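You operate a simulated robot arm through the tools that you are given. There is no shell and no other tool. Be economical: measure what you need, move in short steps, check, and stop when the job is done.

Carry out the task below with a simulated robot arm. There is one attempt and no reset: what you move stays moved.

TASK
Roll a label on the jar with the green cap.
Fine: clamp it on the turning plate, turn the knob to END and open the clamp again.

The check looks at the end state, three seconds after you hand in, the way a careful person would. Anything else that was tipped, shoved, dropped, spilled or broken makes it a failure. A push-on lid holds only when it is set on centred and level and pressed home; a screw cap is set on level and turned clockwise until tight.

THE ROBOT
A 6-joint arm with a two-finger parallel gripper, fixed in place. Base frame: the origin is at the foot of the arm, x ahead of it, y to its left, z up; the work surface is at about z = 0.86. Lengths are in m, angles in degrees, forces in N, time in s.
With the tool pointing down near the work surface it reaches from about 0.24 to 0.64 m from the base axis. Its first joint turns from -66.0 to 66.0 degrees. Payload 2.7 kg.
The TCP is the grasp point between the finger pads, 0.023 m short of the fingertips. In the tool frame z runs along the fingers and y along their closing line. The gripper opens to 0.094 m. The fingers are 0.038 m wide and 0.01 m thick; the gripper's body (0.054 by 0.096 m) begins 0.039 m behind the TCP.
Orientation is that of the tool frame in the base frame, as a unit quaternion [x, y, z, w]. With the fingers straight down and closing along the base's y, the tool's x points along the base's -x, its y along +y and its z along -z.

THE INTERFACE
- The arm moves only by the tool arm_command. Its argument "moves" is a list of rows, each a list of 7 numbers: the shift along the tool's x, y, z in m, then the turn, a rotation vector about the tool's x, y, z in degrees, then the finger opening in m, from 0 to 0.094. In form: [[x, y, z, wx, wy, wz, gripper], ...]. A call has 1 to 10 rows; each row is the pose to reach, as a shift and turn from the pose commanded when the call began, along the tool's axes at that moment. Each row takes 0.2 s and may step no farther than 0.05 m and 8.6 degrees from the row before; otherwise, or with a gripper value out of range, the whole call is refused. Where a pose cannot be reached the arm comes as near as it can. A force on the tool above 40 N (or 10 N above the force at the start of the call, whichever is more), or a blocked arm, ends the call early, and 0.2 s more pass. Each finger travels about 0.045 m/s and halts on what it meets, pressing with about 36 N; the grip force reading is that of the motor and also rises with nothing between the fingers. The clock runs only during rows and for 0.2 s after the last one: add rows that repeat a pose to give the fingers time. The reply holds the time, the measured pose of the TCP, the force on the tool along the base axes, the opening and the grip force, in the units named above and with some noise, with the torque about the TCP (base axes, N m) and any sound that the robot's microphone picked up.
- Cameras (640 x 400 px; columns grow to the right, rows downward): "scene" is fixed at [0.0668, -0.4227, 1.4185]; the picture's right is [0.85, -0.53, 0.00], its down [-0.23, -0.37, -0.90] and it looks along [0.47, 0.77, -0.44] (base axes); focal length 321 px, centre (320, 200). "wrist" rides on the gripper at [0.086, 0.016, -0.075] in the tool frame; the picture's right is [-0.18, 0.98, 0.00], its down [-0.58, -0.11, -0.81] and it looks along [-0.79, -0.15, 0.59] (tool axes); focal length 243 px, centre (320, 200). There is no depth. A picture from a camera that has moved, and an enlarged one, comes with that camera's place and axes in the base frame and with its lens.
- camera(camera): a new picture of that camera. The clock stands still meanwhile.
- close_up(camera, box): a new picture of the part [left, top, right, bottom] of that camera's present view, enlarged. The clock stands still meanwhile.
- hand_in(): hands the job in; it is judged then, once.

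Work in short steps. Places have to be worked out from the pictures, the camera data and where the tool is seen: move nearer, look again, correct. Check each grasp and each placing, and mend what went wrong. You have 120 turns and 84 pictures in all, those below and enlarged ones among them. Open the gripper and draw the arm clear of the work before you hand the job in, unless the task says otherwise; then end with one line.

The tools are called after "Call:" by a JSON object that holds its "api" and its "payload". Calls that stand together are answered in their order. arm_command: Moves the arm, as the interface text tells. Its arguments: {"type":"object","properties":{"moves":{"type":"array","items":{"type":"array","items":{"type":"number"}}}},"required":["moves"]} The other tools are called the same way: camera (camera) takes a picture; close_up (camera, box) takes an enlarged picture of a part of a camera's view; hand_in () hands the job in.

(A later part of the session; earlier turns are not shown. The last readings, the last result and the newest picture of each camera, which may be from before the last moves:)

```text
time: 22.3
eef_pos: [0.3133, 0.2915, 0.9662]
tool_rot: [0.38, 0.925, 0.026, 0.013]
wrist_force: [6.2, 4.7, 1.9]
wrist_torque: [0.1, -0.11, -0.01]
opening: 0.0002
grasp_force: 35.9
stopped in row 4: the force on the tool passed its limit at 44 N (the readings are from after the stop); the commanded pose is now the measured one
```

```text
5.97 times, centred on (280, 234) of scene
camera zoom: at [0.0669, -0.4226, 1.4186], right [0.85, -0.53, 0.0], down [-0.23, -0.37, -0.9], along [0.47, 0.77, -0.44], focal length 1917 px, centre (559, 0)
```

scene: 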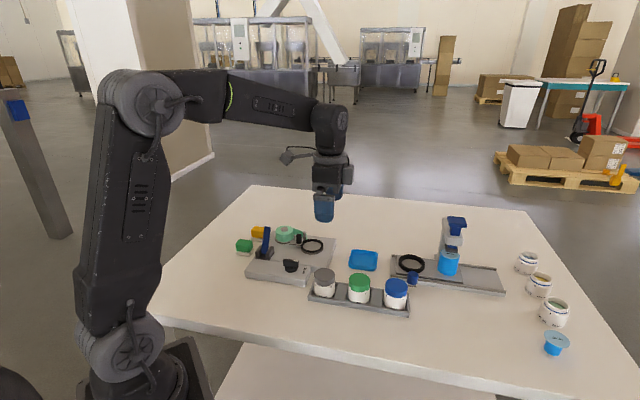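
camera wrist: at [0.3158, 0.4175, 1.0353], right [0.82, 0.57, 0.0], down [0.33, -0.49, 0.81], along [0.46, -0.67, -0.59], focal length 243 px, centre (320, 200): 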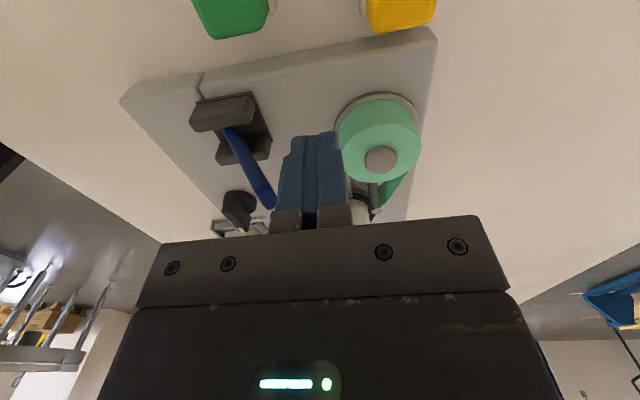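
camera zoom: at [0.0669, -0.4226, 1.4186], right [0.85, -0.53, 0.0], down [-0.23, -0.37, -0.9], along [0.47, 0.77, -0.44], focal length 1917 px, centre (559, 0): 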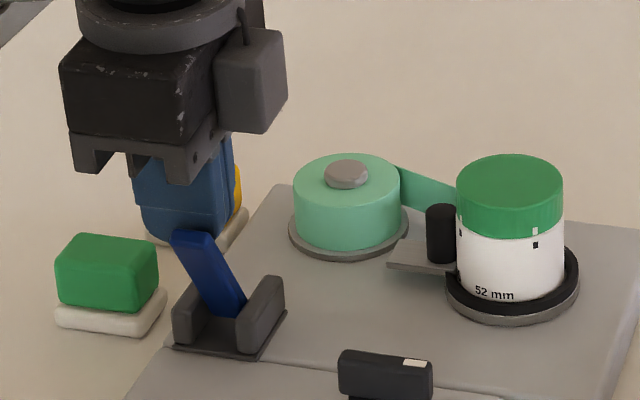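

The roller now touches the jar and the lever stopped at 44 N, perhaps at its end. I back off, restore level orientation, and check if the lever holds.

Call:
{"api": "arm_command", "payload": {"moves": [[0, 0.015, 0, 0, 0, 0, 0.0], [0, 0.03, -0.01, 3.3, 0.25, 0.35, 0.0], [0, 0.03, -0.03, 3.3, 0.25, 0.35, 0.0], [0, 0.03, -0.05, 3.3, 0.25, 0.35, 0.0]]}}

Call:
{"api": "close_up", "payload": {"camera": "scene", "box": [250, 220, 330, 275]}}

Call:
{"api": "camera", "payload": {"camera": "wrist"}}

```text
time: 23.3
eef_pos: [0.3311, 0.311, 1.0171]
tool_rot: [0.383, 0.924, -0.003, -0.002]
wrist_force: [0.0, 0.1, -0.6]
wrist_torque: [-0.04, 0.03, 0.01]
opening: 0.0
grasp_force: 36.4
```

```text
7.27 times, centred on (290, 248) of scene
camera zoom: at [0.0668, -0.4227, 1.4185], right [0.85, -0.53, 0.0], down [-0.23, -0.37, -0.9], along [0.47, 0.77, -0.44], focal length 2335 px, centre (538, -146)
```

zoom: 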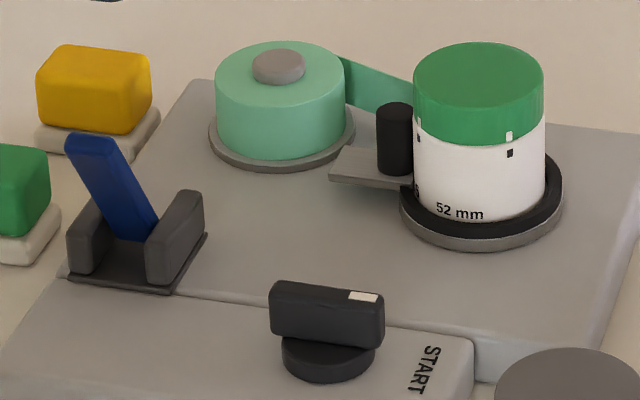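

```text
37 pictures are left
camera wrist: at [0.2814, 0.3827, 1.0925], right [0.83, 0.56, -0.01], down [0.34, -0.49, 0.81], along [0.45, -0.67, -0.59], focal length 243 px, centre (320, 200)
```

wrist: 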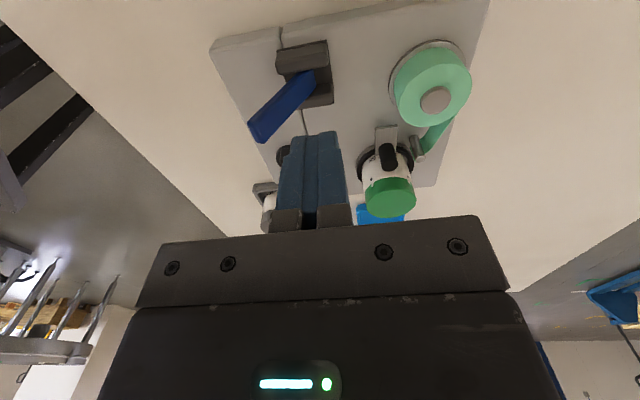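

The lever stays put and the roller touches the jar. To be sure it is fully closed, I push once more on it and see if it gives.

Call:
{"api": "arm_command", "payload": {"moves": [[0, 0.006, 0.025, 0, 0, 0, 0.0], [0, 0.006, 0.053, 0, 0, 0, 0.0], [0, -0.01, 0.053, 0, 0, 0, 0.0], [0, -0.018, 0.053, 0, 0, 0, 0.0], [0, -0.024, 0.053, 0, 0, 0, 0.0], [0, -0.03, 0.053, 0, 0, 0, 0.0], [0, -0.036, 0.053, 0, 0, 0, 0.0]]}}

Call:
{"api": "close_up", "payload": {"camera": "scene", "box": [250, 220, 330, 275]}}

```text
time: 24.8
eef_pos: [0.3124, 0.2924, 0.9675]
tool_rot: [0.38, 0.925, 0.012, 0.004]
wrist_force: [5.5, 4.8, 2.7]
wrist_torque: [0.11, -0.09, 0.01]
opening: 0.0
grasp_force: 35.9
stopped in row 7: the force on the tool passed its limit at 44 N (the readings are from after the stop); the commanded pose is now the measured one
```

```text
7.27 times, centred on (290, 248) of scene
camera zoom: at [0.0669, -0.4226, 1.4186], right [0.85, -0.53, 0.0], down [-0.23, -0.37, -0.9], along [0.47, 0.77, -0.44], focal length 2335 px, centre (538, -146)
```

zoom: 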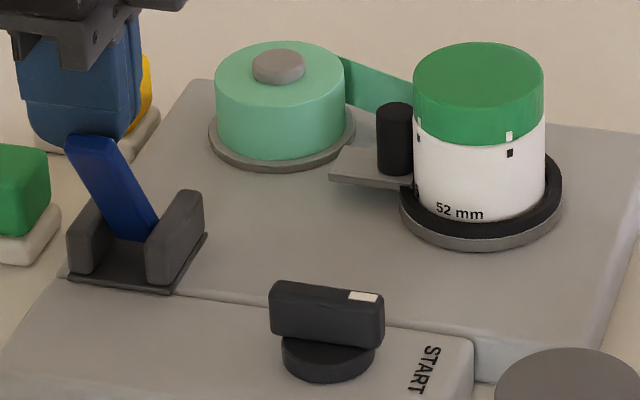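

Same stop point, so the clamp is fully closed. I back away, rise, and level the tool.

Call:
{"api": "arm_command", "payload": {"moves": [[0, 0.012, 0, 0, 0, 0, 0.0], [0, 0.012, -0.03, 1.45, -0.1, 0.36, 0.0], [0, 0.012, -0.06, 1.45, -0.1, 0.36, 0.0], [0, 0.012, -0.1, 1.45, -0.1, 0.36, 0.0], [0, 0.012, -0.1, 1.45, -0.1, 0.36, 0.0]]}}

```text
time: 26.0
eef_pos: [0.3188, 0.3002, 1.0671]
tool_rot: [0.385, 0.923, -0.003, -0.002]
wrist_force: [0.8, 0.4, -0.3]
wrist_torque: [-0.02, -0.04, -0.01]
opening: 0.0
grasp_force: 36.0
```

I move above the knob while yawing the tool so that the wrist camera ends up on the far side from the lever.

Call:
{"api": "arm_command", "payload": {"moves": [[-0.01, -0.004, -0.01, 0, 0, 8.5, 0.01], [-0.02, -0.008, -0.02, 0, 0, 17, 0.02], [-0.03, -0.012, -0.03, 0, 0, 25.5, 0.03], [-0.04, -0.016, -0.03, 0, 0, 34, 0.04], [-0.05, -0.02, -0.03, 0, 0, 42.5, 0.04], [-0.06, -0.024, -0.03, 0, 0, 51, 0.04], [-0.07, -0.028, -0.03, 0, 0, 59.5, 0.04], [-0.08, -0.032, -0.03, 0, 0, 68, 0.04], [-0.09, -0.036, -0.03, 0, 0, 76.5, 0.04], [-0.0997, -0.0403, -0.03, 0, 0, 85, 0.04]]}}

Call:
{"api": "arm_command", "payload": {"moves": [[0, 0, 0, 0, 0, 8.5, 0.04], [0, 0, 0, 0, 0, 17, 0.04], [0, 0, 0, 0, 0, 25.5, 0.04], [0, 0, 0, 0, 0, 34, 0.04], [0, 0, 0, 0, 0, 42.5, 0.04], [0, 0, 0, 0, 0, 51, 0.04], [0, 0, 0, 0, 0, 59.5, 0.04], [0, 0, 0, 0, 0, 68, 0.04], [0, 0, 0, 0, 0, 76.5, 0.04], [0, 0, 0, 0, 0, 85, 0.04]]}}

```text
time: 28.2
eef_pos: [0.3606, 0.2, 1.0973]
tool_rot: [0.908, 0.42, -0.002, 0.0]
wrist_force: [0.0, -0.7, 0.1]
wrist_torque: [-0.03, 0.01, -0.01]
opening: 0.0398
grasp_force: 0.0
```

```text
time: 30.3
eef_pos: [0.3056, -0.0209, 0.881]
tool_rot: [0.978, -0.179, 0.065, -0.09]
wrist_force: [-45.4, -43.5, 90.7]
wrist_torque: [0.87, 1.59, 0.75]
opening: 0.0297
grasp_force: 0.1
out of reach, approached as far as the arm can: row 1, 2, 3, 4, 5, 6, 7, 8, 9, 10
stopped in row 10: the force on the tool passed its limit at 491 N (the readings are from after the stop); the commanded pose is now the measured one
```

The arm was out of reach and swung down to the table. I look at what happened before anything else.

Call:
{"api": "camera", "payload": {"camera": "scene"}}

Call:
{"api": "camera", "payload": {"camera": "wrist"}}

```text
35 pictures are left
```

scene: 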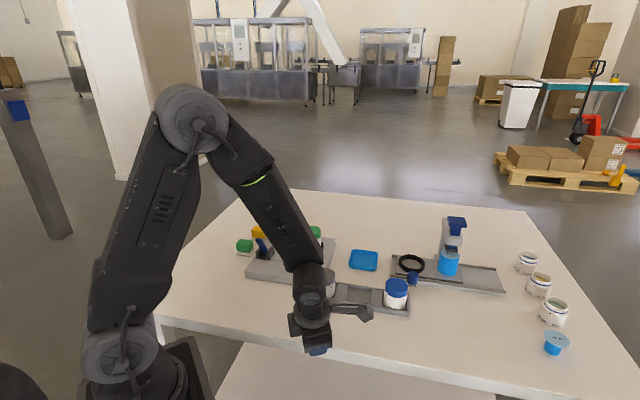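

```text
34 pictures are left
camera wrist: at [0.367, -0.0786, 0.9595], right [-0.5, -0.84, -0.21], down [-0.63, 0.19, 0.75], along [-0.59, 0.51, -0.62], focal length 243 px, centre (320, 200)
```

wrist: 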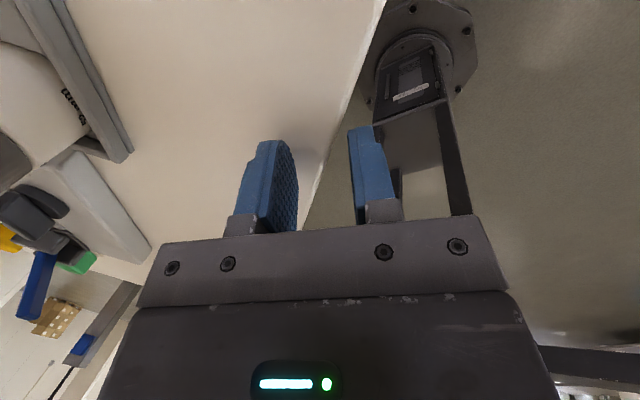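

It struck an empty table area near the edge. I raise straight up along base z.

Call:
{"api": "arm_command", "payload": {"moves": [[0.0019, -0.004, -0.0195, 0, 0, 0, 0.04], [0.0048, -0.01, -0.049, 0, 0, 0, 0.04], [0.0085, -0.018, -0.088, 0, 0, 0, 0.04], [0.0114, -0.024, -0.117, 0, 0, 0, 0.04], [0.0143, -0.03, -0.1466, 0, 0, 0, 0.04]]}}

```text
time: 31.5
eef_pos: [0.2924, -0.0787, 0.9935]
tool_rot: [0.978, -0.168, 0.072, -0.104]
wrist_force: [-0.4, 0.3, -1.1]
wrist_torque: [-0.02, 0.02, 0.0]
opening: 0.04
grasp_force: 0.1
out of reach, approached as far as the arm can: row 1, 2, 3, 4, 5
```

Wrist joint is at its limit; I yaw back the other way first.

Call:
{"api": "arm_command", "payload": {"moves": [[0, 0, -0.01, 0, 0, -8, 0.04], [0, 0, -0.02, 0, 0, -16, 0.04], [0, 0, -0.03, 0, 0, -24, 0.04], [0, 0, -0.04, 0, 0, -32, 0.04], [0, 0, -0.05, 0, 0, -40, 0.04]]}}

```text
time: 32.7
eef_pos: [0.2856, -0.0886, 1.0423]
tool_rot: [0.98, 0.167, 0.093, -0.061]
wrist_force: [0.6, -0.5, -0.5]
wrist_torque: [0.0, -0.01, -0.02]
opening: 0.0396
grasp_force: 0.0
```

Reachable again. I bring the tool back level with a mid-range yaw.

Call:
{"api": "arm_command", "payload": {"moves": [[0, 0, 0, 0.31, -1.48, -7.82, 0.04], [0, 0, 0, 0.62, -2.96, -15.64, 0.04], [0, 0, 0, 0.93, -4.43, -23.47, 0.04], [0, 0, 0, 1.24, -5.91, -31.29, 0.04], [0, 0, 0, 1.56, -7.39, -39.1, 0.04], [0, 0, 0, 1.87, -8.87, -46.9, 0.04], [0, 0, 0, 2.18, -10.34, -54.8, 0.04], [0, 0, 0, 2.49, -11.82, -62.6, 0.04], [0, 0, 0, 2.8, -13.3, -70.4, 0.04]]}}

Call:
{"api": "close_up", "payload": {"camera": "scene", "box": [225, 215, 425, 325]}}

```text
time: 34.7
eef_pos: [0.2843, -0.0895, 1.0419]
tool_rot: [0.707, 0.708, -0.001, 0.002]
wrist_force: [-0.2, 0.7, -0.4]
wrist_torque: [-0.01, 0.03, 0.0]
opening: 0.0397
grasp_force: 0.1
```

```text
3.20 times, centred on (325, 270) of scene
camera zoom: at [0.0668, -0.4227, 1.4185], right [0.85, -0.53, 0.0], down [-0.23, -0.37, -0.9], along [0.47, 0.77, -0.44], focal length 1027 px, centre (304, -24)
```

zoom: 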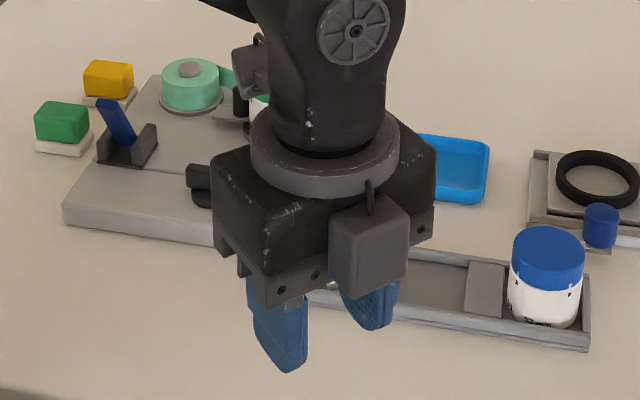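

Level now. I travel at height to above the knob while yawing back to about 15°.

Call:
{"api": "arm_command", "payload": {"moves": [[0.0, 0.0, -0.035, 0, 0, -8.3, 0.04], [0.036, 0.0096, -0.035, 0, 0, -16.6, 0.04], [0.072, 0.0192, -0.035, 0, 0, -25, 0.04], [0.108, 0.029, -0.035, 0, 0, -33.3, 0.04], [0.145, 0.0385, -0.035, 0, 0, -41.6, 0.05], [0.181, 0.048, -0.035, 0, 0, -50, 0.05], [0.217, 0.0577, -0.035, 0, 0, -58.3, 0.05], [0.254, 0.0673, -0.035, 0, 0, -66.6, 0.05], [0.29, 0.077, -0.035, 0, 0, -75, 0.05], [0.29, 0.077, -0.035, 0, 0, -75, 0.05]]}}

Call:
{"api": "camera", "payload": {"camera": "wrist"}}

Call:
{"api": "camera", "payload": {"camera": "scene"}}

```text
time: 36.9
eef_pos: [0.36, 0.2012, 1.0785]
tool_rot: [0.13, 0.992, 0.0, 0.001]
wrist_force: [0.6, -0.3, 0.6]
wrist_torque: [0.02, 0.01, 0.0]
opening: 0.0499
grasp_force: 0.0
```

```text
32 pictures are left
camera wrist: at [0.2809, 0.2395, 1.1532], right [0.43, 0.9, 0.0], down [0.53, -0.25, 0.81], along [0.73, -0.35, -0.59], focal length 243 px, centre (320, 200)
```

wrist: 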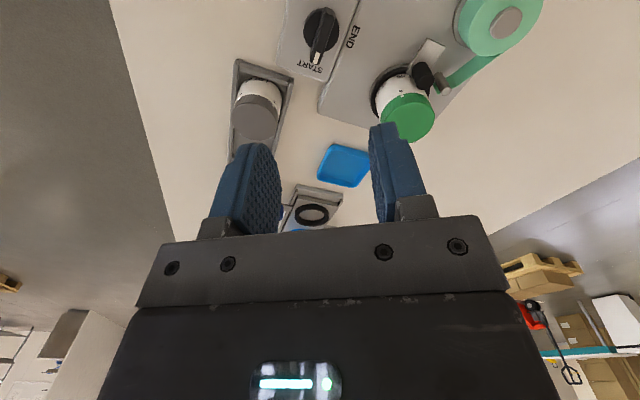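

```text
31 pictures are left
```

scene: 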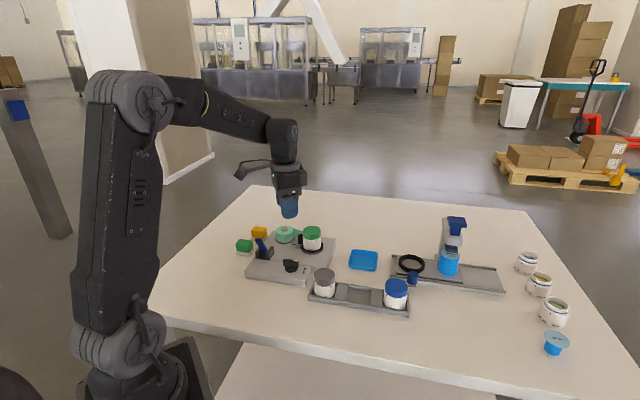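

Everything still stands as before. I enlarge the knob to fix its centre and the END direction.

Call:
{"api": "close_up", "payload": {"camera": "wrist", "box": [270, 0, 398, 80]}}

Call:
{"api": "close_up", "payload": {"camera": "scene", "box": [240, 220, 340, 290]}}

```text
5.00 times, centred on (334, 40) of wrist
camera zoom: at [0.2809, 0.2395, 1.1532], right [0.43, 0.9, 0.0], down [0.53, -0.25, 0.81], along [0.73, -0.35, -0.59], focal length 1213 px, centre (250, 1000)
```

zoom: 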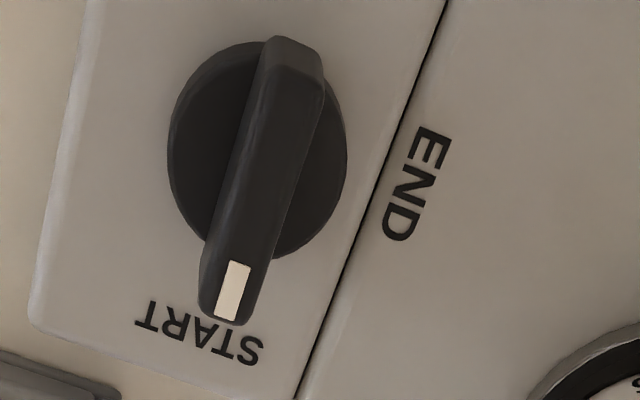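

```text
5.71 times, centred on (290, 255) of scene
camera zoom: at [0.0668, -0.4227, 1.4185], right [0.85, -0.53, 0.0], down [-0.23, -0.37, -0.9], along [0.47, 0.77, -0.44], focal length 1835 px, centre (491, -114)
```

zoom: 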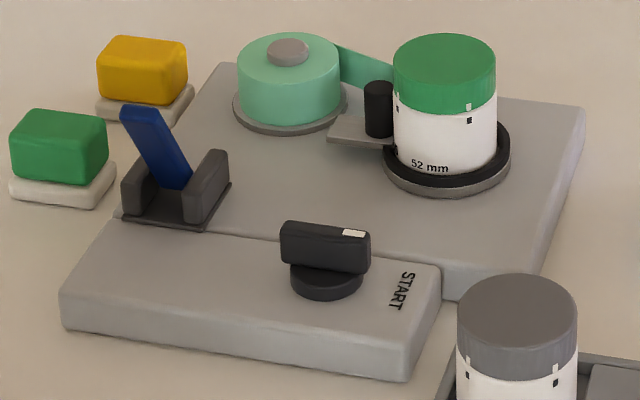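

Knob centre ≈(0.3635, 0.201), bar top ≈0.906, END about 90° counter-clockwise from START. I descend with fingers straddling the bar.

Call:
{"api": "arm_command", "payload": {"moves": [[-0.0034, 0.0009, 0.04, 0, 0, 0, 0.05], [-0.0034, 0.0009, 0.08, 0, 0, 0, 0.05], [-0.0034, 0.0009, 0.12, 0, 0, 0, 0.05], [-0.0034, 0.0009, 0.145, 0, 0, 0, 0.05], [-0.0034, 0.0009, 0.1545, 0, 0, 0, 0.05], [-0.0034, 0.0009, 0.163, 0, 0, 0, 0.05]]}}

Call:
{"api": "close_up", "payload": {"camera": "scene", "box": [240, 210, 340, 285]}}

Call:
{"api": "close_up", "payload": {"camera": "wrist", "box": [200, 80, 440, 240]}}

```text
time: 38.3
eef_pos: [0.3648, 0.2019, 0.9134]
tool_rot: [0.132, 0.991, 0.0, 0.0]
wrist_force: [0.2, -0.3, 0.4]
wrist_torque: [-0.03, -0.02, 0.0]
opening: 0.0499
grasp_force: 0.1
```

```text
5.33 times, centred on (290, 248) of scene
camera zoom: at [0.0668, -0.4227, 1.4185], right [0.85, -0.53, 0.0], down [-0.23, -0.37, -0.9], along [0.47, 0.77, -0.44], focal length 1712 px, centre (480, -53)
```

zoom: 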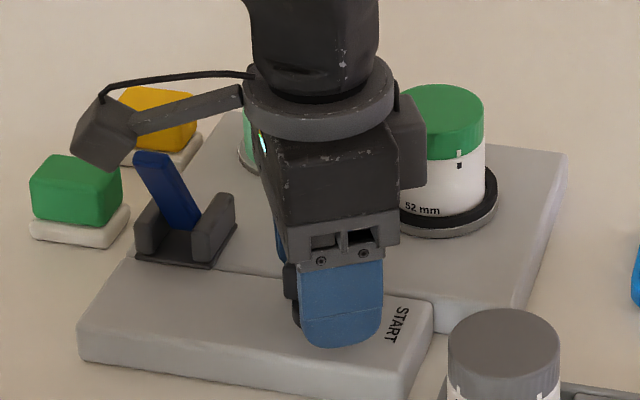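

```text
2.50 times, centred on (320, 160) of wrist
camera zoom: at [0.2853, 0.239, 0.9888], right [0.43, 0.9, 0.0], down [0.53, -0.26, 0.81], along [0.73, -0.35, -0.59], focal length 606 px, centre (320, 300)
```

zoom: 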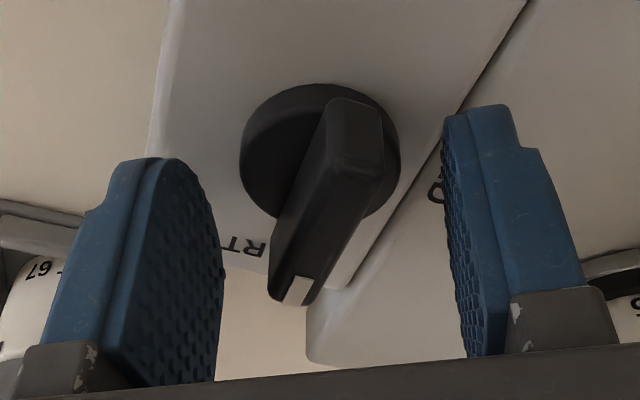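

The fingers straddle the knob well. I close to 0.034 and turn counter-clockwise in small steps, watching torque.

Call:
{"api": "arm_command", "payload": {"moves": [[0, 0, 0, 0, 0, 0, 0.036], [0, 0, 0, 0, 0, 0, 0.033], [0, 0, 0, 0, 0, -4, 0.033], [0, 0, 0, 0, 0, -8, 0.033], [0, 0, 0, 0, 0, -12, 0.033]]}}

Call:
{"api": "close_up", "payload": {"camera": "wrist", "box": [200, 80, 440, 240]}}

```text
time: 39.5
eef_pos: [0.3673, 0.2004, 0.9139]
tool_rot: [0.026, 1.0, 0.001, 0.001]
wrist_force: [2.9, 8.0, -0.1]
wrist_torque: [0.04, -0.08, -0.17]
opening: 0.0368
grasp_force: 3.5
```

```text
2.50 times, centred on (320, 160) of wrist
camera zoom: at [0.2803, 0.2217, 0.9896], right [0.24, 0.97, 0.0], down [0.57, -0.14, 0.81], along [0.79, -0.19, -0.59], focal length 606 px, centre (320, 300)
```

zoom: 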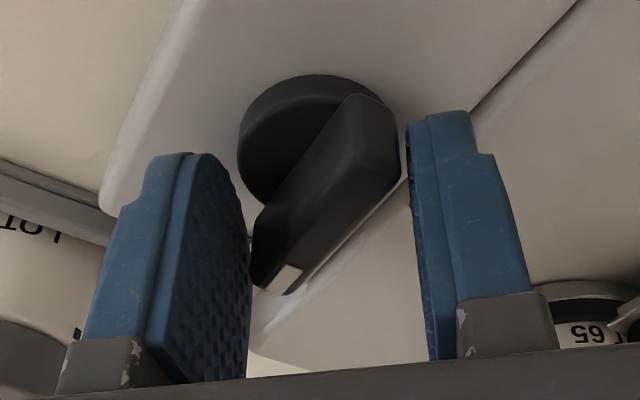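

The bar hasn't clearly moved yet (opening forced to 0.037, small torque). I apply a bit more counter-clockwise effort to see if it is a stop.

Call:
{"api": "arm_command", "payload": {"moves": [[0, 0, 0, 0, 0, 0, 0.028], [0, 0, 0, 0, 0, 0, 0.022], [0, 0, 0, 0, 0, 0, 0.022]]}}

Call:
{"api": "close_up", "payload": {"camera": "wrist", "box": [200, 80, 440, 240]}}

```text
time: 40.3
eef_pos: [0.3661, 0.201, 0.9149]
tool_rot: [0.027, 1.0, 0.001, 0.001]
wrist_force: [1.6, 16.0, 2.3]
wrist_torque: [0.09, -0.18, -0.52]
opening: 0.036
grasp_force: 44.8
```

```text
2.50 times, centred on (320, 160) of wrist
camera zoom: at [0.28, 0.222, 0.9896], right [0.24, 0.97, 0.0], down [0.57, -0.14, 0.81], along [0.78, -0.19, -0.59], focal length 606 px, centre (320, 300)
```

zoom: 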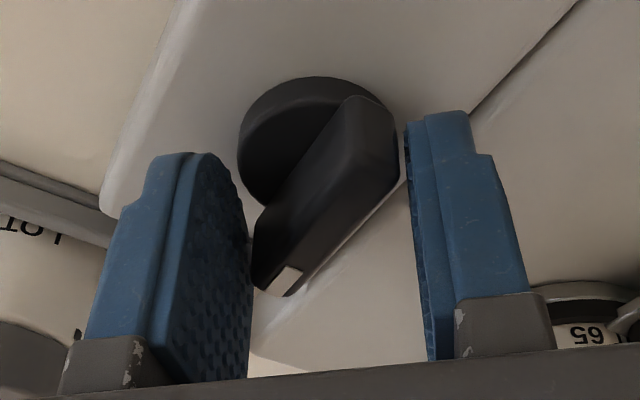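

Firm stop at 0.5 Nm: so START→END runs the long way, 270° clockwise. I release, rise, and yaw toward -115° cautiously at height.

Call:
{"api": "arm_command", "payload": {"moves": [[0, 0, 0, 0, 0, 2, 0.05], [0, 0, 0, 0, 0, 2, 0.055], [0, 0, -0.04, 0, 0, 0, 0.055], [0, 0, -0.08, 0, 0, 0, 0.055], [0, 0, -0.1, 0, 0, -8, 0.055], [0, 0, -0.1, 0, 0, -16, 0.055], [0, 0, -0.1, 0, 0, -24, 0.055], [0, 0, -0.1, 0, 0, -32, 0.055], [0, 0, -0.1, 0, 0, -40, 0.055]]}}

Call:
{"api": "arm_command", "payload": {"moves": [[0, 0, 0, 0, 0, -8, 0.055], [0, 0, 0, 0, 0, -16, 0.055], [0, 0, 0, 0, 0, -24, 0.055], [0, 0, 0, 0, 0, -32, 0.055], [0, 0, 0, 0, 0, -40, 0.055]]}}

```text
time: 42.3
eef_pos: [0.3648, 0.2, 1.0142]
tool_rot: [-0.318, 0.948, 0.0, 0.0]
wrist_force: [-0.3, 0.3, 0.4]
wrist_torque: [-0.01, -0.04, -0.01]
opening: 0.0552
grasp_force: 0.0
```

```text
time: 43.5
eef_pos: [0.3658, 0.2014, 1.0137]
tool_rot: [-0.624, 0.782, -0.001, 0.0]
wrist_force: [-0.4, 0.0, -0.1]
wrist_torque: [-0.02, -0.04, 0.03]
opening: 0.0553
grasp_force: 0.0
```

Reachable at -77°. I continue another 40°.

Call:
{"api": "arm_command", "payload": {"moves": [[0, 0, 0, 0, 0, -8, 0.055], [0, 0, 0, 0, 0, -16, 0.055], [0, 0, 0, 0, 0, -24, 0.055], [0, 0, 0, 0, 0, -32, 0.055], [0, 0, 0, 0, 0, -40, 0.055]]}}

Call:
{"api": "arm_command", "payload": {"moves": [[0, 0, 0, 0, 0, -8, 0.055], [0, 0, 0, 0, 0, -14, 0.055]]}}

Call:
{"api": "camera", "payload": {"camera": "wrist"}}

```text
time: 44.7
eef_pos: [0.3654, 0.2006, 1.0149]
tool_rot: [0.853, -0.521, 0.0, 0.0]
wrist_force: [0.5, 0.2, 0.1]
wrist_torque: [0.0, 0.0, 0.0]
opening: 0.0549
grasp_force: 0.1
```

```text
time: 45.3
eef_pos: [0.3644, 0.2019, 1.0134]
tool_rot: [0.91, -0.414, 0.0, 0.0]
wrist_force: [0.1, 0.8, -0.2]
wrist_torque: [-0.01, 0.01, -0.01]
opening: 0.0552
grasp_force: 0.0
```

```text
24 pictures are left
camera wrist: at [0.4098, 0.125, 1.089], right [-0.86, -0.51, 0.0], down [-0.3, 0.51, 0.81], along [-0.41, 0.69, -0.59], focal length 243 px, centre (320, 200)
```

wrist: 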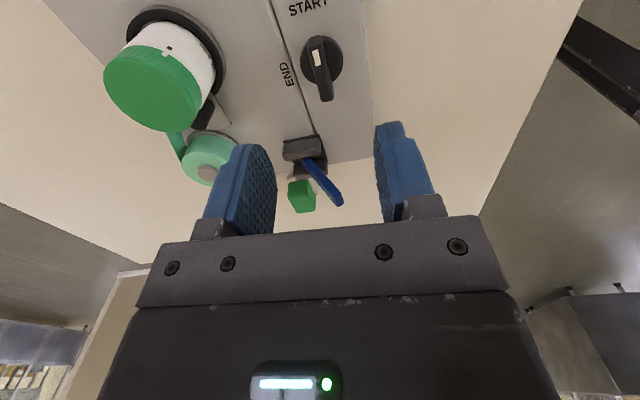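

Bar and fingers are aligned at yaw -131°, reachable. I descend over the bar and grip it.

Call:
{"api": "arm_command", "payload": {"moves": [[0, 0, 0.03, 0, 0, 0, 0.055], [0, 0, 0.06, 0, 0, 0, 0.05], [0, 0, 0.085, 0, 0, 0, 0.05], [0, 0, 0.0995, 0, 0, 0, 0.05], [0, 0, 0.0995, 0, 0, 0, 0.03], [0, 0, 0.0995, 0, 0, 0, 0.008], [0, 0, 0.0995, 0, 0, 0, 0.008], [0, 0, 0.0995, 0, 0, 0, 0.008]]}}

```text
time: 47.1
eef_pos: [0.3643, 0.2007, 0.9146]
tool_rot: [0.91, -0.416, 0.0, 0.001]
wrist_force: [-3.5, -3.1, -3.2]
wrist_torque: [-0.11, -0.06, -0.02]
opening: 0.0334
grasp_force: 44.7
```

Grip stopped at 0.033, likely on the round base disc rather than the bar. I look closely.

Call:
{"api": "close_up", "payload": {"camera": "scene", "box": [265, 235, 325, 280]}}

Call:
{"api": "close_up", "payload": {"camera": "wrist", "box": [220, 80, 420, 230]}}

```text
8.89 times, centred on (295, 258) of scene
camera zoom: at [0.0667, -0.4228, 1.4185], right [0.85, -0.53, 0.0], down [-0.23, -0.37, -0.9], along [0.47, 0.77, -0.44], focal length 2854 px, centre (542, -311)
```

zoom: 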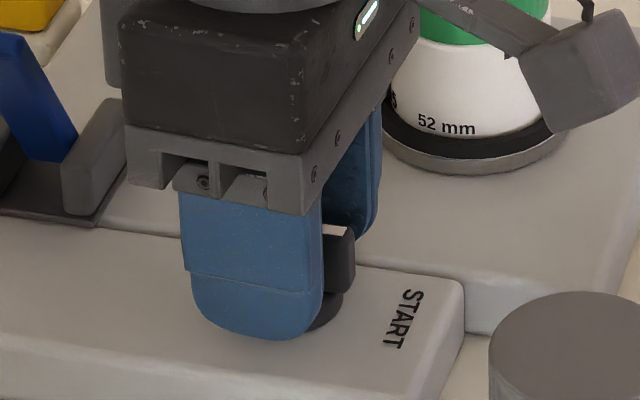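

```text
2.67 times, centred on (320, 155) of wrist
camera zoom: at [0.4085, 0.1249, 0.9892], right [-0.86, -0.5, 0.0], down [-0.3, 0.51, 0.81], along [-0.41, 0.69, -0.59], focal length 647 px, centre (320, 320)
```

zoom: 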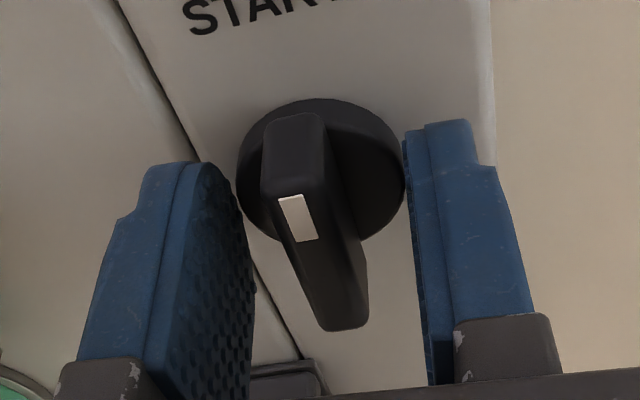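

The tips were pinching the disc. I open, raise 7 mm so only the bar is between the pads, and regrip.

Call:
{"api": "arm_command", "payload": {"moves": [[0, 0, 0, 0, 0, 0, 0.045], [0, 0, -0.0065, 0, 0, 0, 0.045], [0, 0, -0.0065, 0, 0, 0, 0.02], [0, 0, -0.0065, 0, 0, 0, 0.006], [0, 0, -0.0065, 0, 0, 0, 0.006], [0, 0, -0.0065, 0, 0, 0, 0.006]]}}

```text
time: 48.5
eef_pos: [0.3651, 0.2004, 0.921]
tool_rot: [0.909, -0.416, -0.001, 0.0]
wrist_force: [-5.8, -3.6, 3.1]
wrist_torque: [0.05, 0.11, 0.02]
opening: 0.0108
grasp_force: 44.8
```

Bar held (10.8 mm). I turn clockwise 16° as a test and watch the torque.

Call:
{"api": "arm_command", "payload": {"moves": [[0, 0.0008, 0, 0, 0, 4, 0.006], [0, 0.0008, 0, 0, 0, 8, 0.006], [0, 0.0008, 0, 0, 0, 12, 0.006], [0, 0.0008, 0, 0, 0, 16, 0.006]]}}

Call:
{"api": "close_up", "payload": {"camera": "wrist", "box": [220, 80, 420, 230]}}

```text
time: 49.5
eef_pos: [0.3641, 0.2011, 0.9215]
tool_rot: [0.843, -0.538, 0.0, 0.001]
wrist_force: [-15.8, 0.0, 14.2]
wrist_torque: [0.1, 0.17, 0.03]
opening: 0.0108
grasp_force: 45.5
```

```text
2.67 times, centred on (320, 155) of wrist
camera zoom: at [0.3858, 0.1149, 0.9967], right [-0.97, -0.25, 0.0], down [-0.14, 0.57, 0.81], along [-0.2, 0.78, -0.59], focal length 647 px, centre (320, 320)
```

zoom: 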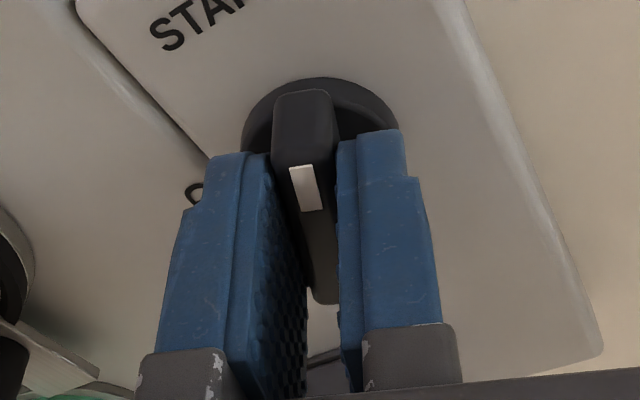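

It turns freely clockwise (torque 0.03). I continue, trimming 2 mm toward -x to relieve the side force.

Call:
{"api": "arm_command", "payload": {"moves": [[-0.0008, 0.0018, 0, 0, 0, 6, 0.006], [-0.0008, 0.0018, 0, 0, 0, 13, 0.006], [-0.0008, 0.0018, 0, 0, 0, 20, 0.006], [-0.0008, 0.0018, 0, 0, 0, 27, 0.006], [-0.0008, 0.0018, 0, 0, 0, 34, 0.006]]}}

```text
time: 50.7
eef_pos: [0.3632, 0.2001, 0.9211]
tool_rot: [-0.649, 0.761, 0.0, 0.0]
wrist_force: [7.7, -1.8, 4.0]
wrist_torque: [-1.24, 0.04, 0.09]
opening: 0.011
grasp_force: 45.0
```

Still turning well. Continue 40° more.

Call:
{"api": "arm_command", "payload": {"moves": [[0, -0.0006, 0, 0, 0, 7, 0.006], [0, -0.0006, 0, 0, 0, 14, 0.006], [0, -0.0006, 0, 0, 0, 21, 0.006], [0, -0.0006, 0, 0, 0, 28, 0.006], [0, -0.0006, 0, 0, 0, 35, 0.006], [0, -0.0006, 0, 0, 0, 41, 0.006]]}}

Call:
{"api": "close_up", "payload": {"camera": "scene", "box": [240, 210, 340, 285]}}

```text
time: 52.1
eef_pos: [0.3626, 0.2005, 0.9214]
tool_rot: [-0.341, 0.94, 0.0, -0.001]
wrist_force: [-10.2, 21.8, 9.3]
wrist_torque: [-0.35, 1.03, 0.07]
opening: 0.0105
grasp_force: 45.1
```

```text
5.33 times, centred on (290, 248) of scene
camera zoom: at [0.0665, -0.4221, 1.4187], right [0.85, -0.53, 0.0], down [-0.23, -0.37, -0.9], along [0.47, 0.77, -0.44], focal length 1712 px, centre (480, -53)
```

zoom: 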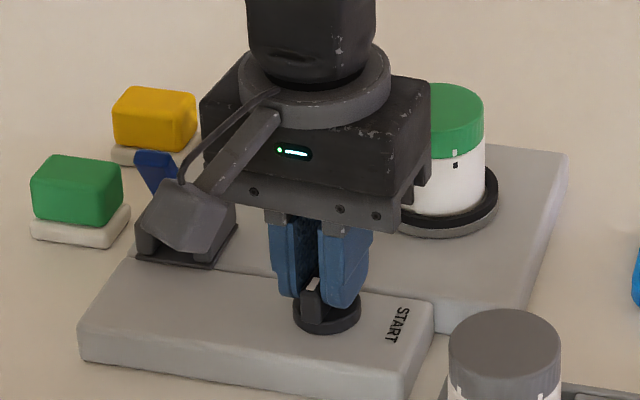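

About 92° done. I relieve the side force and go on to about yaw +8°.

Call:
{"api": "arm_command", "payload": {"moves": [[-0.0005, 0.002, 0, 0, 0, 7, 0.006], [-0.0005, 0.002, 0, 0, 0, 14, 0.006], [-0.0005, 0.002, 0, 0, 0, 21, 0.006], [-0.0005, 0.002, 0, 0, 0, 28, 0.006], [-0.0005, 0.002, 0, 0, 0, 35, 0.006], [-0.0005, 0.002, 0, 0, 0, 42, 0.006], [-0.0005, 0.002, 0, 0, 0, 48, 0.006]]}}

```text
time: 53.7
eef_pos: [0.3626, 0.2019, 0.922]
tool_rot: [0.071, 0.997, 0.0, 0.0]
wrist_force: [-4.9, 9.0, 13.4]
wrist_torque: [0.3, 1.54, 0.0]
opening: 0.0109
grasp_force: 44.9
```

Now at yaw 8° (~143° turned). I go 12° further, staying clear of the lever, then release and rise for a regrip.

Call:
{"api": "arm_command", "payload": {"moves": [[0, 0.001, 0, 0, 0, 6, 0.006], [0, 0.001, 0, 0, 0, 12, 0.006], [0, 0.001, 0, 0, 0, 12, 0.03], [0, 0.001, 0, 0, 0, 12, 0.05], [0, 0.001, -0.03, 0, 0, 12, 0.05], [0, 0.001, -0.07, 0, 0, 12, 0.05], [0, 0.001, -0.1, 0, 0, 12, 0.05]]}}

Call:
{"api": "camera", "payload": {"camera": "wrist"}}

Call:
{"api": "close_up", "payload": {"camera": "scene", "box": [240, 210, 340, 285]}}

```text
time: 55.3
eef_pos: [0.3644, 0.2037, 1.0214]
tool_rot: [0.175, 0.985, 0.0, 0.001]
wrist_force: [-0.7, -0.3, 0.2]
wrist_torque: [0.02, 0.0, -0.02]
opening: 0.0498
grasp_force: 0.0
```

```text
19 pictures are left
camera wrist: at [0.2877, 0.2479, 1.0963], right [0.51, 0.86, 0.0], down [0.51, -0.3, 0.81], along [0.69, -0.41, -0.59], focal length 243 px, centre (320, 200)
```

wrist: 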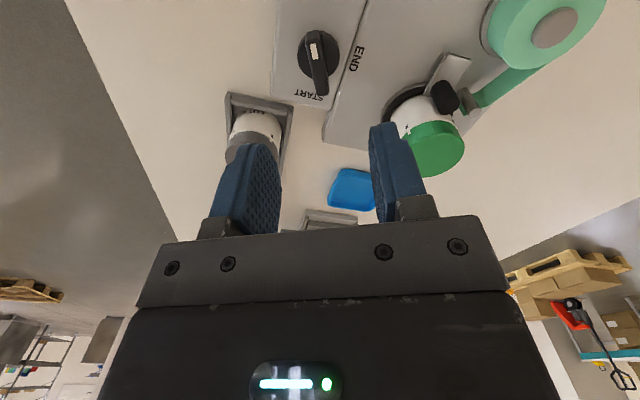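

```text
5.33 times, centred on (290, 248) of scene
camera zoom: at [0.0668, -0.4227, 1.4185], right [0.85, -0.53, 0.0], down [-0.23, -0.37, -0.9], along [0.47, 0.77, -0.44], focal length 1712 px, centre (480, -53)
```

zoom: 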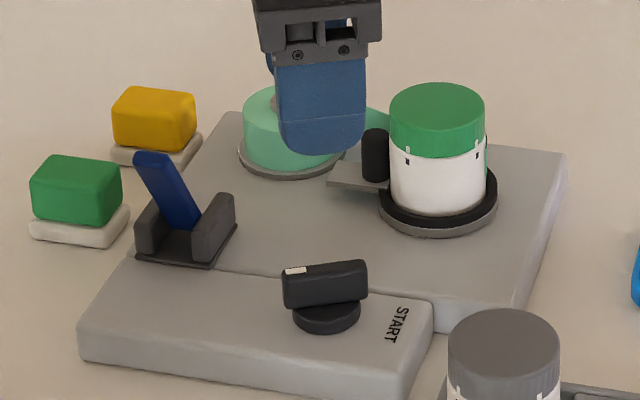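

The knob has turned (~155°), jar too, clamp still closed. I yaw back at height for the regrip.

Call:
{"api": "arm_command", "payload": {"moves": [[0, 0, 0, 0, 0, -8.4, 0.05], [0, 0, 0, 0, 0, -16.8, 0.05], [0, 0, 0, 0, 0, -25.2, 0.05], [0, 0, 0, 0, 0, -33.6, 0.05], [0, 0, 0, 0, 0, -42, 0.05], [0, 0, 0, 0, 0, -50.4, 0.05], [0, 0, 0, 0, 0, -58.8, 0.05], [0, 0, 0, 0, 0, -67.2, 0.05], [0, 0, 0, 0, 0, -75.6, 0.05], [0, 0, 0, 0, 0, -84, 0.05]]}}

Call:
{"api": "arm_command", "payload": {"moves": [[0, 0, 0, 0, 0, -8.4, 0.05], [0, 0, 0, 0, 0, -16.8, 0.05], [0, 0, 0, 0, 0, -25.2, 0.05], [0, 0, 0, 0, 0, -33.6, 0.05], [0, 0, 0, 0, 0, -42, 0.05], [0, 0, 0, 0, 0, -50.4, 0.05], [0, 0, 0, 0, 0, -58.8, 0.05], [0, 0, 0, 0, 0, -67, 0.05]]}}

Call:
{"api": "arm_command", "payload": {"moves": [[0, 0, 0, 0, 0, -6, 0.05]]}}

```text
time: 57.5
eef_pos: [0.3625, 0.2034, 1.0228]
tool_rot: [-0.531, 0.848, 0.0, 0.0]
wrist_force: [-0.8, -0.5, -0.4]
wrist_torque: [0.02, 0.03, -0.01]
opening: 0.0499
grasp_force: 0.1
```

```text
time: 59.3
eef_pos: [0.3631, 0.2047, 1.0218]
tool_rot: [0.91, -0.415, 0.0, 0.0]
wrist_force: [0.9, 0.8, -0.3]
wrist_torque: [0.0, -0.01, 0.0]
opening: 0.05
grasp_force: 0.1
```

```text
time: 59.7
eef_pos: [0.3637, 0.2027, 1.0206]
tool_rot: [0.931, -0.366, -0.001, 0.0]
wrist_force: [0.1, 0.2, -0.1]
wrist_torque: [-0.05, -0.05, 0.0]
opening: 0.0498
grasp_force: 0.1
```

Reachable at -137°; I try 12° more in single small steps.

Call:
{"api": "arm_command", "payload": {"moves": [[0, 0, 0, 0, 0, -6, 0.05]]}}

Call:
{"api": "arm_command", "payload": {"moves": [[0, 0, 0, 0, 0, -6, 0.05]]}}

Call:
{"api": "camera", "payload": {"camera": "wrist"}}

```text
time: 60.1
eef_pos: [0.3627, 0.2029, 1.0211]
tool_rot: [0.948, -0.318, 0.0, 0.001]
wrist_force: [-0.3, -0.7, 0.3]
wrist_torque: [-0.03, -0.03, 0.02]
opening: 0.0498
grasp_force: 0.1
```

```text
time: 60.5
eef_pos: [0.3633, 0.2029, 1.0205]
tool_rot: [0.964, -0.267, 0.001, 0.0]
wrist_force: [0.4, 0.5, 1.2]
wrist_torque: [-0.01, 0.03, -0.01]
opening: 0.05
grasp_force: 0.1
```

```text
17 pictures are left
camera wrist: at [0.4284, 0.1444, 1.0963], right [-0.66, -0.75, 0.0], down [-0.44, 0.39, 0.81], along [-0.6, 0.54, -0.59], focal length 243 px, centre (320, 200)
```

wrist: 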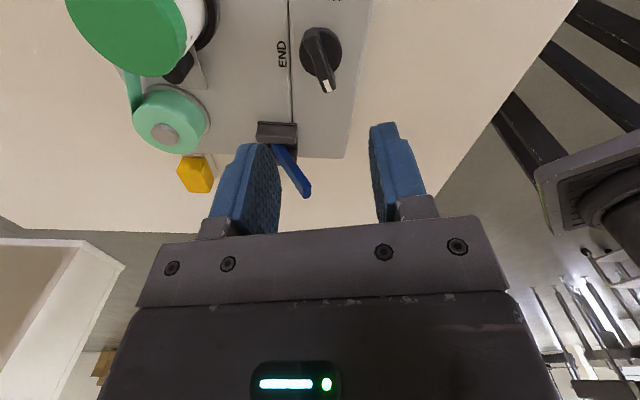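

At -149°, bar 11° behind—closing will nudge it clockwise. I descend and grip it.

Call:
{"api": "arm_command", "payload": {"moves": [[0, 0.001, 0.03, 0, 0, 0, 0.05], [0, 0.001, 0.06, 0, 0, 0, 0.05], [0, 0.001, 0.085, 0, 0, 0, 0.05], [0, 0.001, 0.099, 0, 0, 0, 0.05], [0, 0.001, 0.099, 0, 0, 0, 0.03], [0, 0.001, 0.099, 0, 0, 0, 0.006], [0, 0.001, 0.099, 0, 0, 0, 0.006], [0, 0.001, 0.099, 0, 0, 0, 0.006]]}}

```text
time: 62.3
eef_pos: [0.3625, 0.2035, 0.9217]
tool_rot: [0.964, -0.267, 0.0, 0.0]
wrist_force: [-0.5, 1.7, -4.2]
wrist_torque: [0.0, -0.23, -0.03]
opening: 0.0109
grasp_force: 44.9
```

Bar gripped square (10.9 mm). I turn clockwise 48°.

Call:
{"api": "arm_command", "payload": {"moves": [[0, 0, 0, 0, 0, 7, 0.006], [0, 0, 0, 0, 0, 14, 0.006], [0, 0, 0, 0, 0, 21, 0.006], [0, 0, 0, 0, 0, 28, 0.006], [0, 0, 0, 0, 0, 35, 0.006], [0, 0, 0, 0, 0, 42, 0.006], [0, 0, 0, 0, 0, 48, 0.006]]}}

```text
time: 63.9
eef_pos: [0.3632, 0.2025, 0.9216]
tool_rot: [0.771, -0.637, 0.0, -0.001]
wrist_force: [9.0, 23.5, -23.7]
wrist_torque: [-0.53, -0.16, 0.04]
opening: 0.011
grasp_force: 44.9
```

Turning fine; side force is growing, so I relieve it and continue 48°.

Call:
{"api": "arm_command", "payload": {"moves": [[-0.0016, -0.001, 0.001, 0, 0, 7, 0.006], [-0.0016, -0.001, 0.001, 0, 0, 14, 0.006], [-0.0016, -0.001, 0.001, 0, 0, 21, 0.006], [-0.0016, -0.001, 0.001, 0, 0, 28, 0.006], [-0.0016, -0.001, 0.001, 0, 0, 35, 0.006], [-0.0016, -0.001, 0.001, 0, 0, 42, 0.006], [-0.0016, -0.001, 0.001, 0, 0, 48, 0.006]]}}

Call:
{"api": "close_up", "payload": {"camera": "wrist", "box": [220, 60, 420, 230]}}

```text
time: 65.5
eef_pos: [0.3645, 0.2035, 0.9218]
tool_rot: [-0.445, 0.896, 0.001, 0.002]
wrist_force: [25.7, 2.5, -3.4]
wrist_torque: [-1.05, 0.57, 0.0]
opening: 0.0108
grasp_force: 45.0
```

```text
2.35 times, centred on (320, 145) of wrist
camera zoom: at [0.2991, 0.1438, 0.9965], right [-0.67, 0.74, 0.0], down [0.44, 0.4, 0.81], along [0.6, 0.54, -0.59], focal length 571 px, centre (320, 329)
```

zoom: 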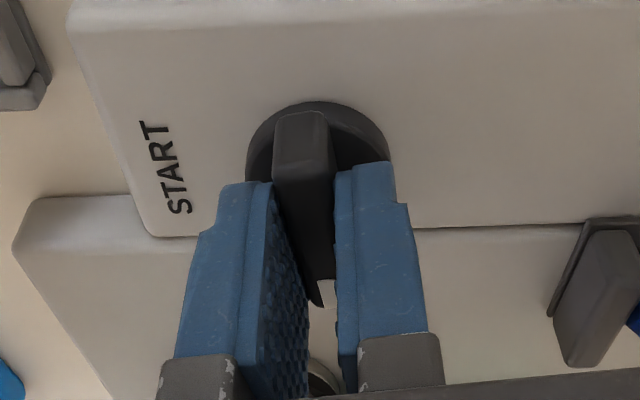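

About 262° done. I continue in 4° steps up to 16°, watching for the end stop.

Call:
{"api": "arm_command", "payload": {"moves": [[-0.0012, -0.0016, 0, 0, 0, 4, 0.006], [-0.0012, -0.0016, 0, 0, 0, 8, 0.006], [-0.0012, -0.0016, 0, 0, 0, 10, 0.006]]}}

Call:
{"api": "arm_command", "payload": {"moves": [[0, 0, 0, 0, 0, 3, 0.006], [0, 0, 0, 0, 0, 6, 0.006]]}}

```text
time: 66.3
eef_pos: [0.3654, 0.2029, 0.9222]
tool_rot: [-0.368, 0.93, -0.001, 0.0]
wrist_force: [-1.0, -8.0, 21.1]
wrist_torque: [0.28, -0.29, 1.76]
opening: 0.0108
grasp_force: 45.2
```

```text
time: 66.9
eef_pos: [0.3652, 0.2032, 0.9217]
tool_rot: [-0.32, 0.948, -0.001, 0.001]
wrist_force: [2.7, -4.5, 21.0]
wrist_torque: [-0.52, 0.46, 1.93]
opening: 0.0149
grasp_force: 45.3
```

The torque jumped to ~1.8 Nm: the end stop is reached. I ease back, release, and rise to look.

Call:
{"api": "arm_command", "payload": {"moves": [[0, 0, 0, 0, 0, -4, 0.006], [0, 0, 0, 0, 0, -7, 0.012], [0, 0, 0, 0, 0, -7, 0.03], [0, 0, 0, 0, 0, -7, 0.05], [0, 0, -0.03, 0, 0, -7, 0.05], [0, 0, -0.07, 0, 0, -7, 0.05], [0, 0, -0.11, 0, 0, -7, 0.05]]}}

Call:
{"api": "camera", "payload": {"camera": "wrist"}}

Call:
{"api": "close_up", "payload": {"camera": "scene", "box": [240, 210, 340, 285]}}

```text
time: 68.5
eef_pos: [0.3642, 0.2025, 1.0295]
tool_rot: [-0.373, 0.928, 0.0, -0.001]
wrist_force: [-0.2, 1.0, -0.3]
wrist_torque: [0.01, 0.0, 0.01]
opening: 0.05
grasp_force: 0.0
```

```text
15 pictures are left
camera wrist: at [0.2902, 0.1546, 1.1058], right [-0.55, 0.84, 0.0], down [0.49, 0.33, 0.81], along [0.67, 0.44, -0.59], focal length 243 px, centre (320, 200)
```

wrist: 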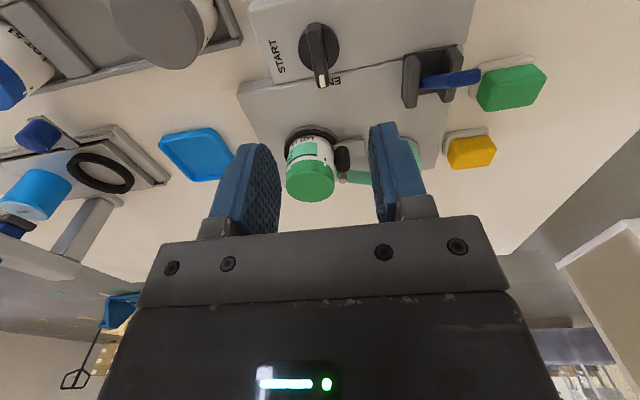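

```text
5.33 times, centred on (290, 248) of scene
camera zoom: at [0.0668, -0.4227, 1.4185], right [0.85, -0.53, 0.0], down [-0.23, -0.37, -0.9], along [0.47, 0.77, -0.44], focal length 1712 px, centre (480, -53)
```

zoom: 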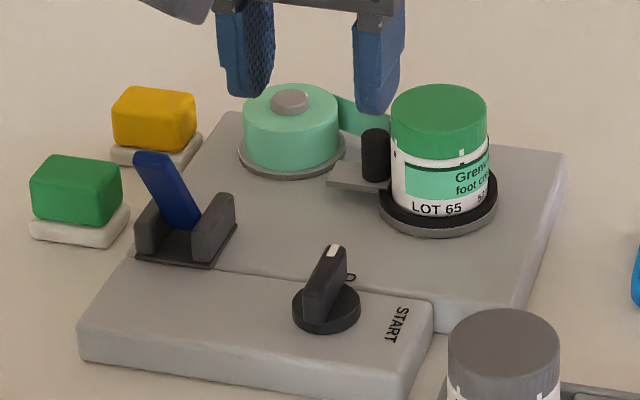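

The label is on ("Green… foot cream", LOT 65), knob at END. Now I go to the front side of the lever to push it back open, closing the fingers on the way.

Call:
{"api": "arm_command", "payload": {"moves": [[0.004, 0.009, 0, 0, 0, 8.5, 0.03], [0.008, 0.018, 0, 0, 0, 17, 0.01], [0.013, 0.028, 0, 0, 0, 25.5, 0.0], [0.017, 0.037, 0, 0, 0, 34, 0.0], [0.021, 0.046, 0, 0, 0, 42.5, 0.0], [0.025, 0.056, 0, 0, 0, 51, 0.0], [0.03, 0.065, 0, 0, 0, 59.5, 0.0], [0.034, 0.074, 0, 0, 0, 68, 0.0], [0.038, 0.084, 0, 0, 0, 76.5, 0.0], [0.0423, 0.0931, 0, 0, 0, 85, 0.0]]}}

Call:
{"api": "arm_command", "payload": {"moves": [[0, 0, 0, 0, 0, 3.8, 0.0], [0, 0, 0, 0, 0, 3.8, 0.0]]}}

Call:
{"api": "camera", "payload": {"camera": "wrist"}}

Call:
{"api": "close_up", "payload": {"camera": "scene", "box": [235, 200, 325, 267]}}

```text
time: 70.7
eef_pos: [0.2707, 0.2414, 1.0303]
tool_rot: [0.352, 0.936, 0.0, 0.001]
wrist_force: [0.6, -0.6, 0.0]
wrist_torque: [-0.01, -0.01, -0.01]
opening: 0.0
grasp_force: 35.4
```

```text
time: 71.3
eef_pos: [0.2701, 0.2406, 1.0301]
tool_rot: [0.383, 0.924, 0.0, 0.0]
wrist_force: [-0.7, 0.0, -0.2]
wrist_torque: [0.0, -0.03, -0.01]
opening: 0.0
grasp_force: 36.2
```

```text
13 pictures are left
camera wrist: at [0.2198, 0.3138, 1.1053], right [0.82, 0.57, 0.0], down [0.33, -0.49, 0.81], along [0.46, -0.67, -0.59], focal length 243 px, centre (320, 200)
```

wrist: 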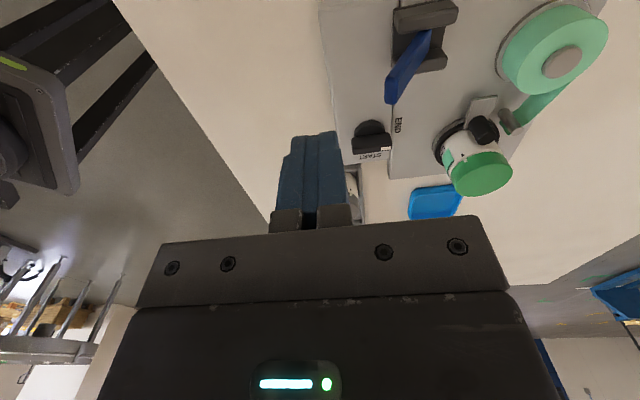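

```text
5.97 times, centred on (280, 234) of scene
camera zoom: at [0.0668, -0.4227, 1.4185], right [0.85, -0.53, 0.0], down [-0.23, -0.37, -0.9], along [0.47, 0.77, -0.44], focal length 1917 px, centre (559, 0)
```

zoom: 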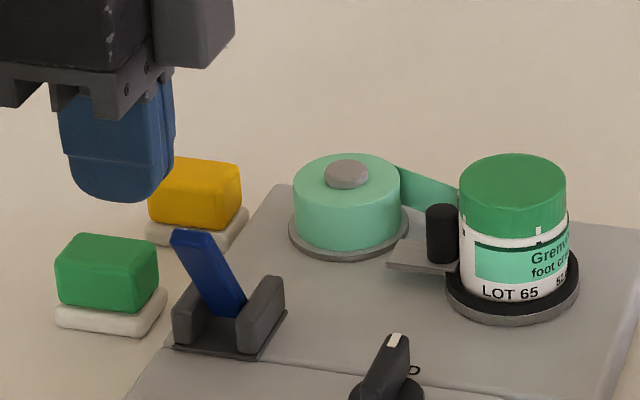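

Lever tip is ahead at a≈0.41. I descend in front of it and push it back toward the rear.

Call:
{"api": "arm_command", "payload": {"moves": [[-0.004, 0, 0.035, 0, 0, 0, 0.0], [-0.004, 0, 0.068, 0, 0, 0, 0.0], [-0.004, 0.012, 0.068, 0, 0, 0, 0.0], [-0.004, 0.022, 0.068, 0, 0, 0, 0.0], [-0.004, 0.032, 0.068, 0, 0, 0, 0.0], [-0.004, 0.04, 0.068, 0, 0, 0, 0.0], [-0.004, 0.048, 0.068, 0, 0, 0, 0.0], [-0.004, 0.056, 0.068, 0, 0, 0, 0.0]]}}

Call:
{"api": "close_up", "payload": {"camera": "scene", "box": [235, 200, 325, 267]}}

```text
time: 72.9
eef_pos: [0.3092, 0.2739, 0.9681]
tool_rot: [0.381, 0.924, 0.004, 0.003]
wrist_force: [-1.6, 0.3, 6.5]
wrist_torque: [0.07, 0.01, 0.02]
opening: 0.0
grasp_force: 36.7
stopped in row 8: the force on the tool passed its limit at 43 N (the readings are from after the stop); the commanded pose is now the measured one
```

```text
5.97 times, centred on (280, 234) of scene
camera zoom: at [0.0667, -0.4228, 1.4185], right [0.85, -0.53, 0.0], down [-0.23, -0.37, -0.9], along [0.47, 0.77, -0.44], focal length 1917 px, centre (559, 0)
```

zoom: 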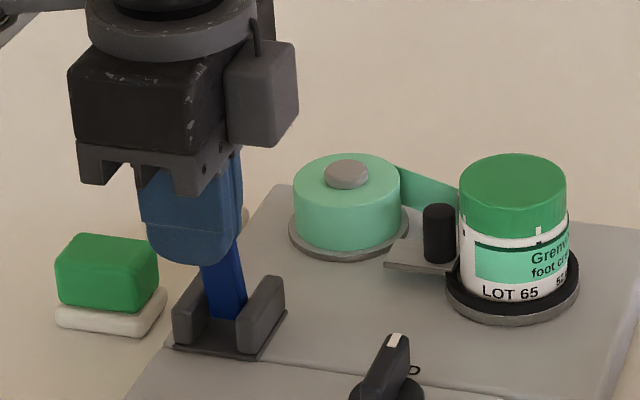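

The lever is moving back and the roller starts to retract. I continue pushing in small steps.

Call:
{"api": "arm_command", "payload": {"moves": [[0, 0.006, -0.003, 0, 0, 0, 0.0], [0, 0.012, -0.003, 0, 0, 0, 0.0], [0, 0.018, -0.003, 0, 0, 0, 0.0], [0, 0.024, -0.003, 0, 0, 0, 0.0], [0, 0.03, -0.003, 0, 0, 0, 0.0], [0, 0.036, -0.001, 0, 0, 0, 0.0]]}}

Call:
{"api": "arm_command", "payload": {"moves": [[0, 0.005, 0, 0, 0, 0, 0.0], [0, 0.01, 0.001, 0, 0, 0, 0.0], [0, 0.015, 0.002, 0, 0, 0, 0.0], [0, 0.02, 0.003, 0, 0, 0, 0.0]]}}

Call:
{"api": "close_up", "payload": {"camera": "scene", "box": [235, 200, 325, 267]}}

```text
time: 74.3
eef_pos: [0.3333, 0.2985, 0.9687]
tool_rot: [0.382, 0.924, 0.003, 0.003]
wrist_force: [-0.1, 0.4, 0.9]
wrist_torque: [0.0, 0.04, -0.01]
opening: 0.0002
grasp_force: 36.2
```

```text
time: 75.0
eef_pos: [0.3372, 0.3035, 0.9684]
tool_rot: [0.382, 0.924, -0.005, -0.002]
wrist_force: [-13.5, -9.3, 14.9]
wrist_torque: [-0.19, 0.19, 0.01]
opening: 0.0003
grasp_force: 36.2
stopped in row 3: the force on the tool passed its limit at 48 N (the readings are from after the stop); the commanded pose is now the measured one
```

```text
5.97 times, centred on (280, 234) of scene
camera zoom: at [0.0663, -0.4231, 1.4184], right [0.85, -0.53, 0.0], down [-0.23, -0.37, -0.9], along [0.47, 0.77, -0.43], focal length 1917 px, centre (559, 0)
```

zoom: 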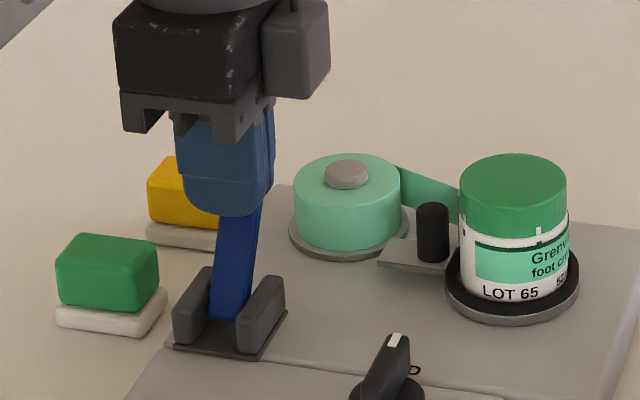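

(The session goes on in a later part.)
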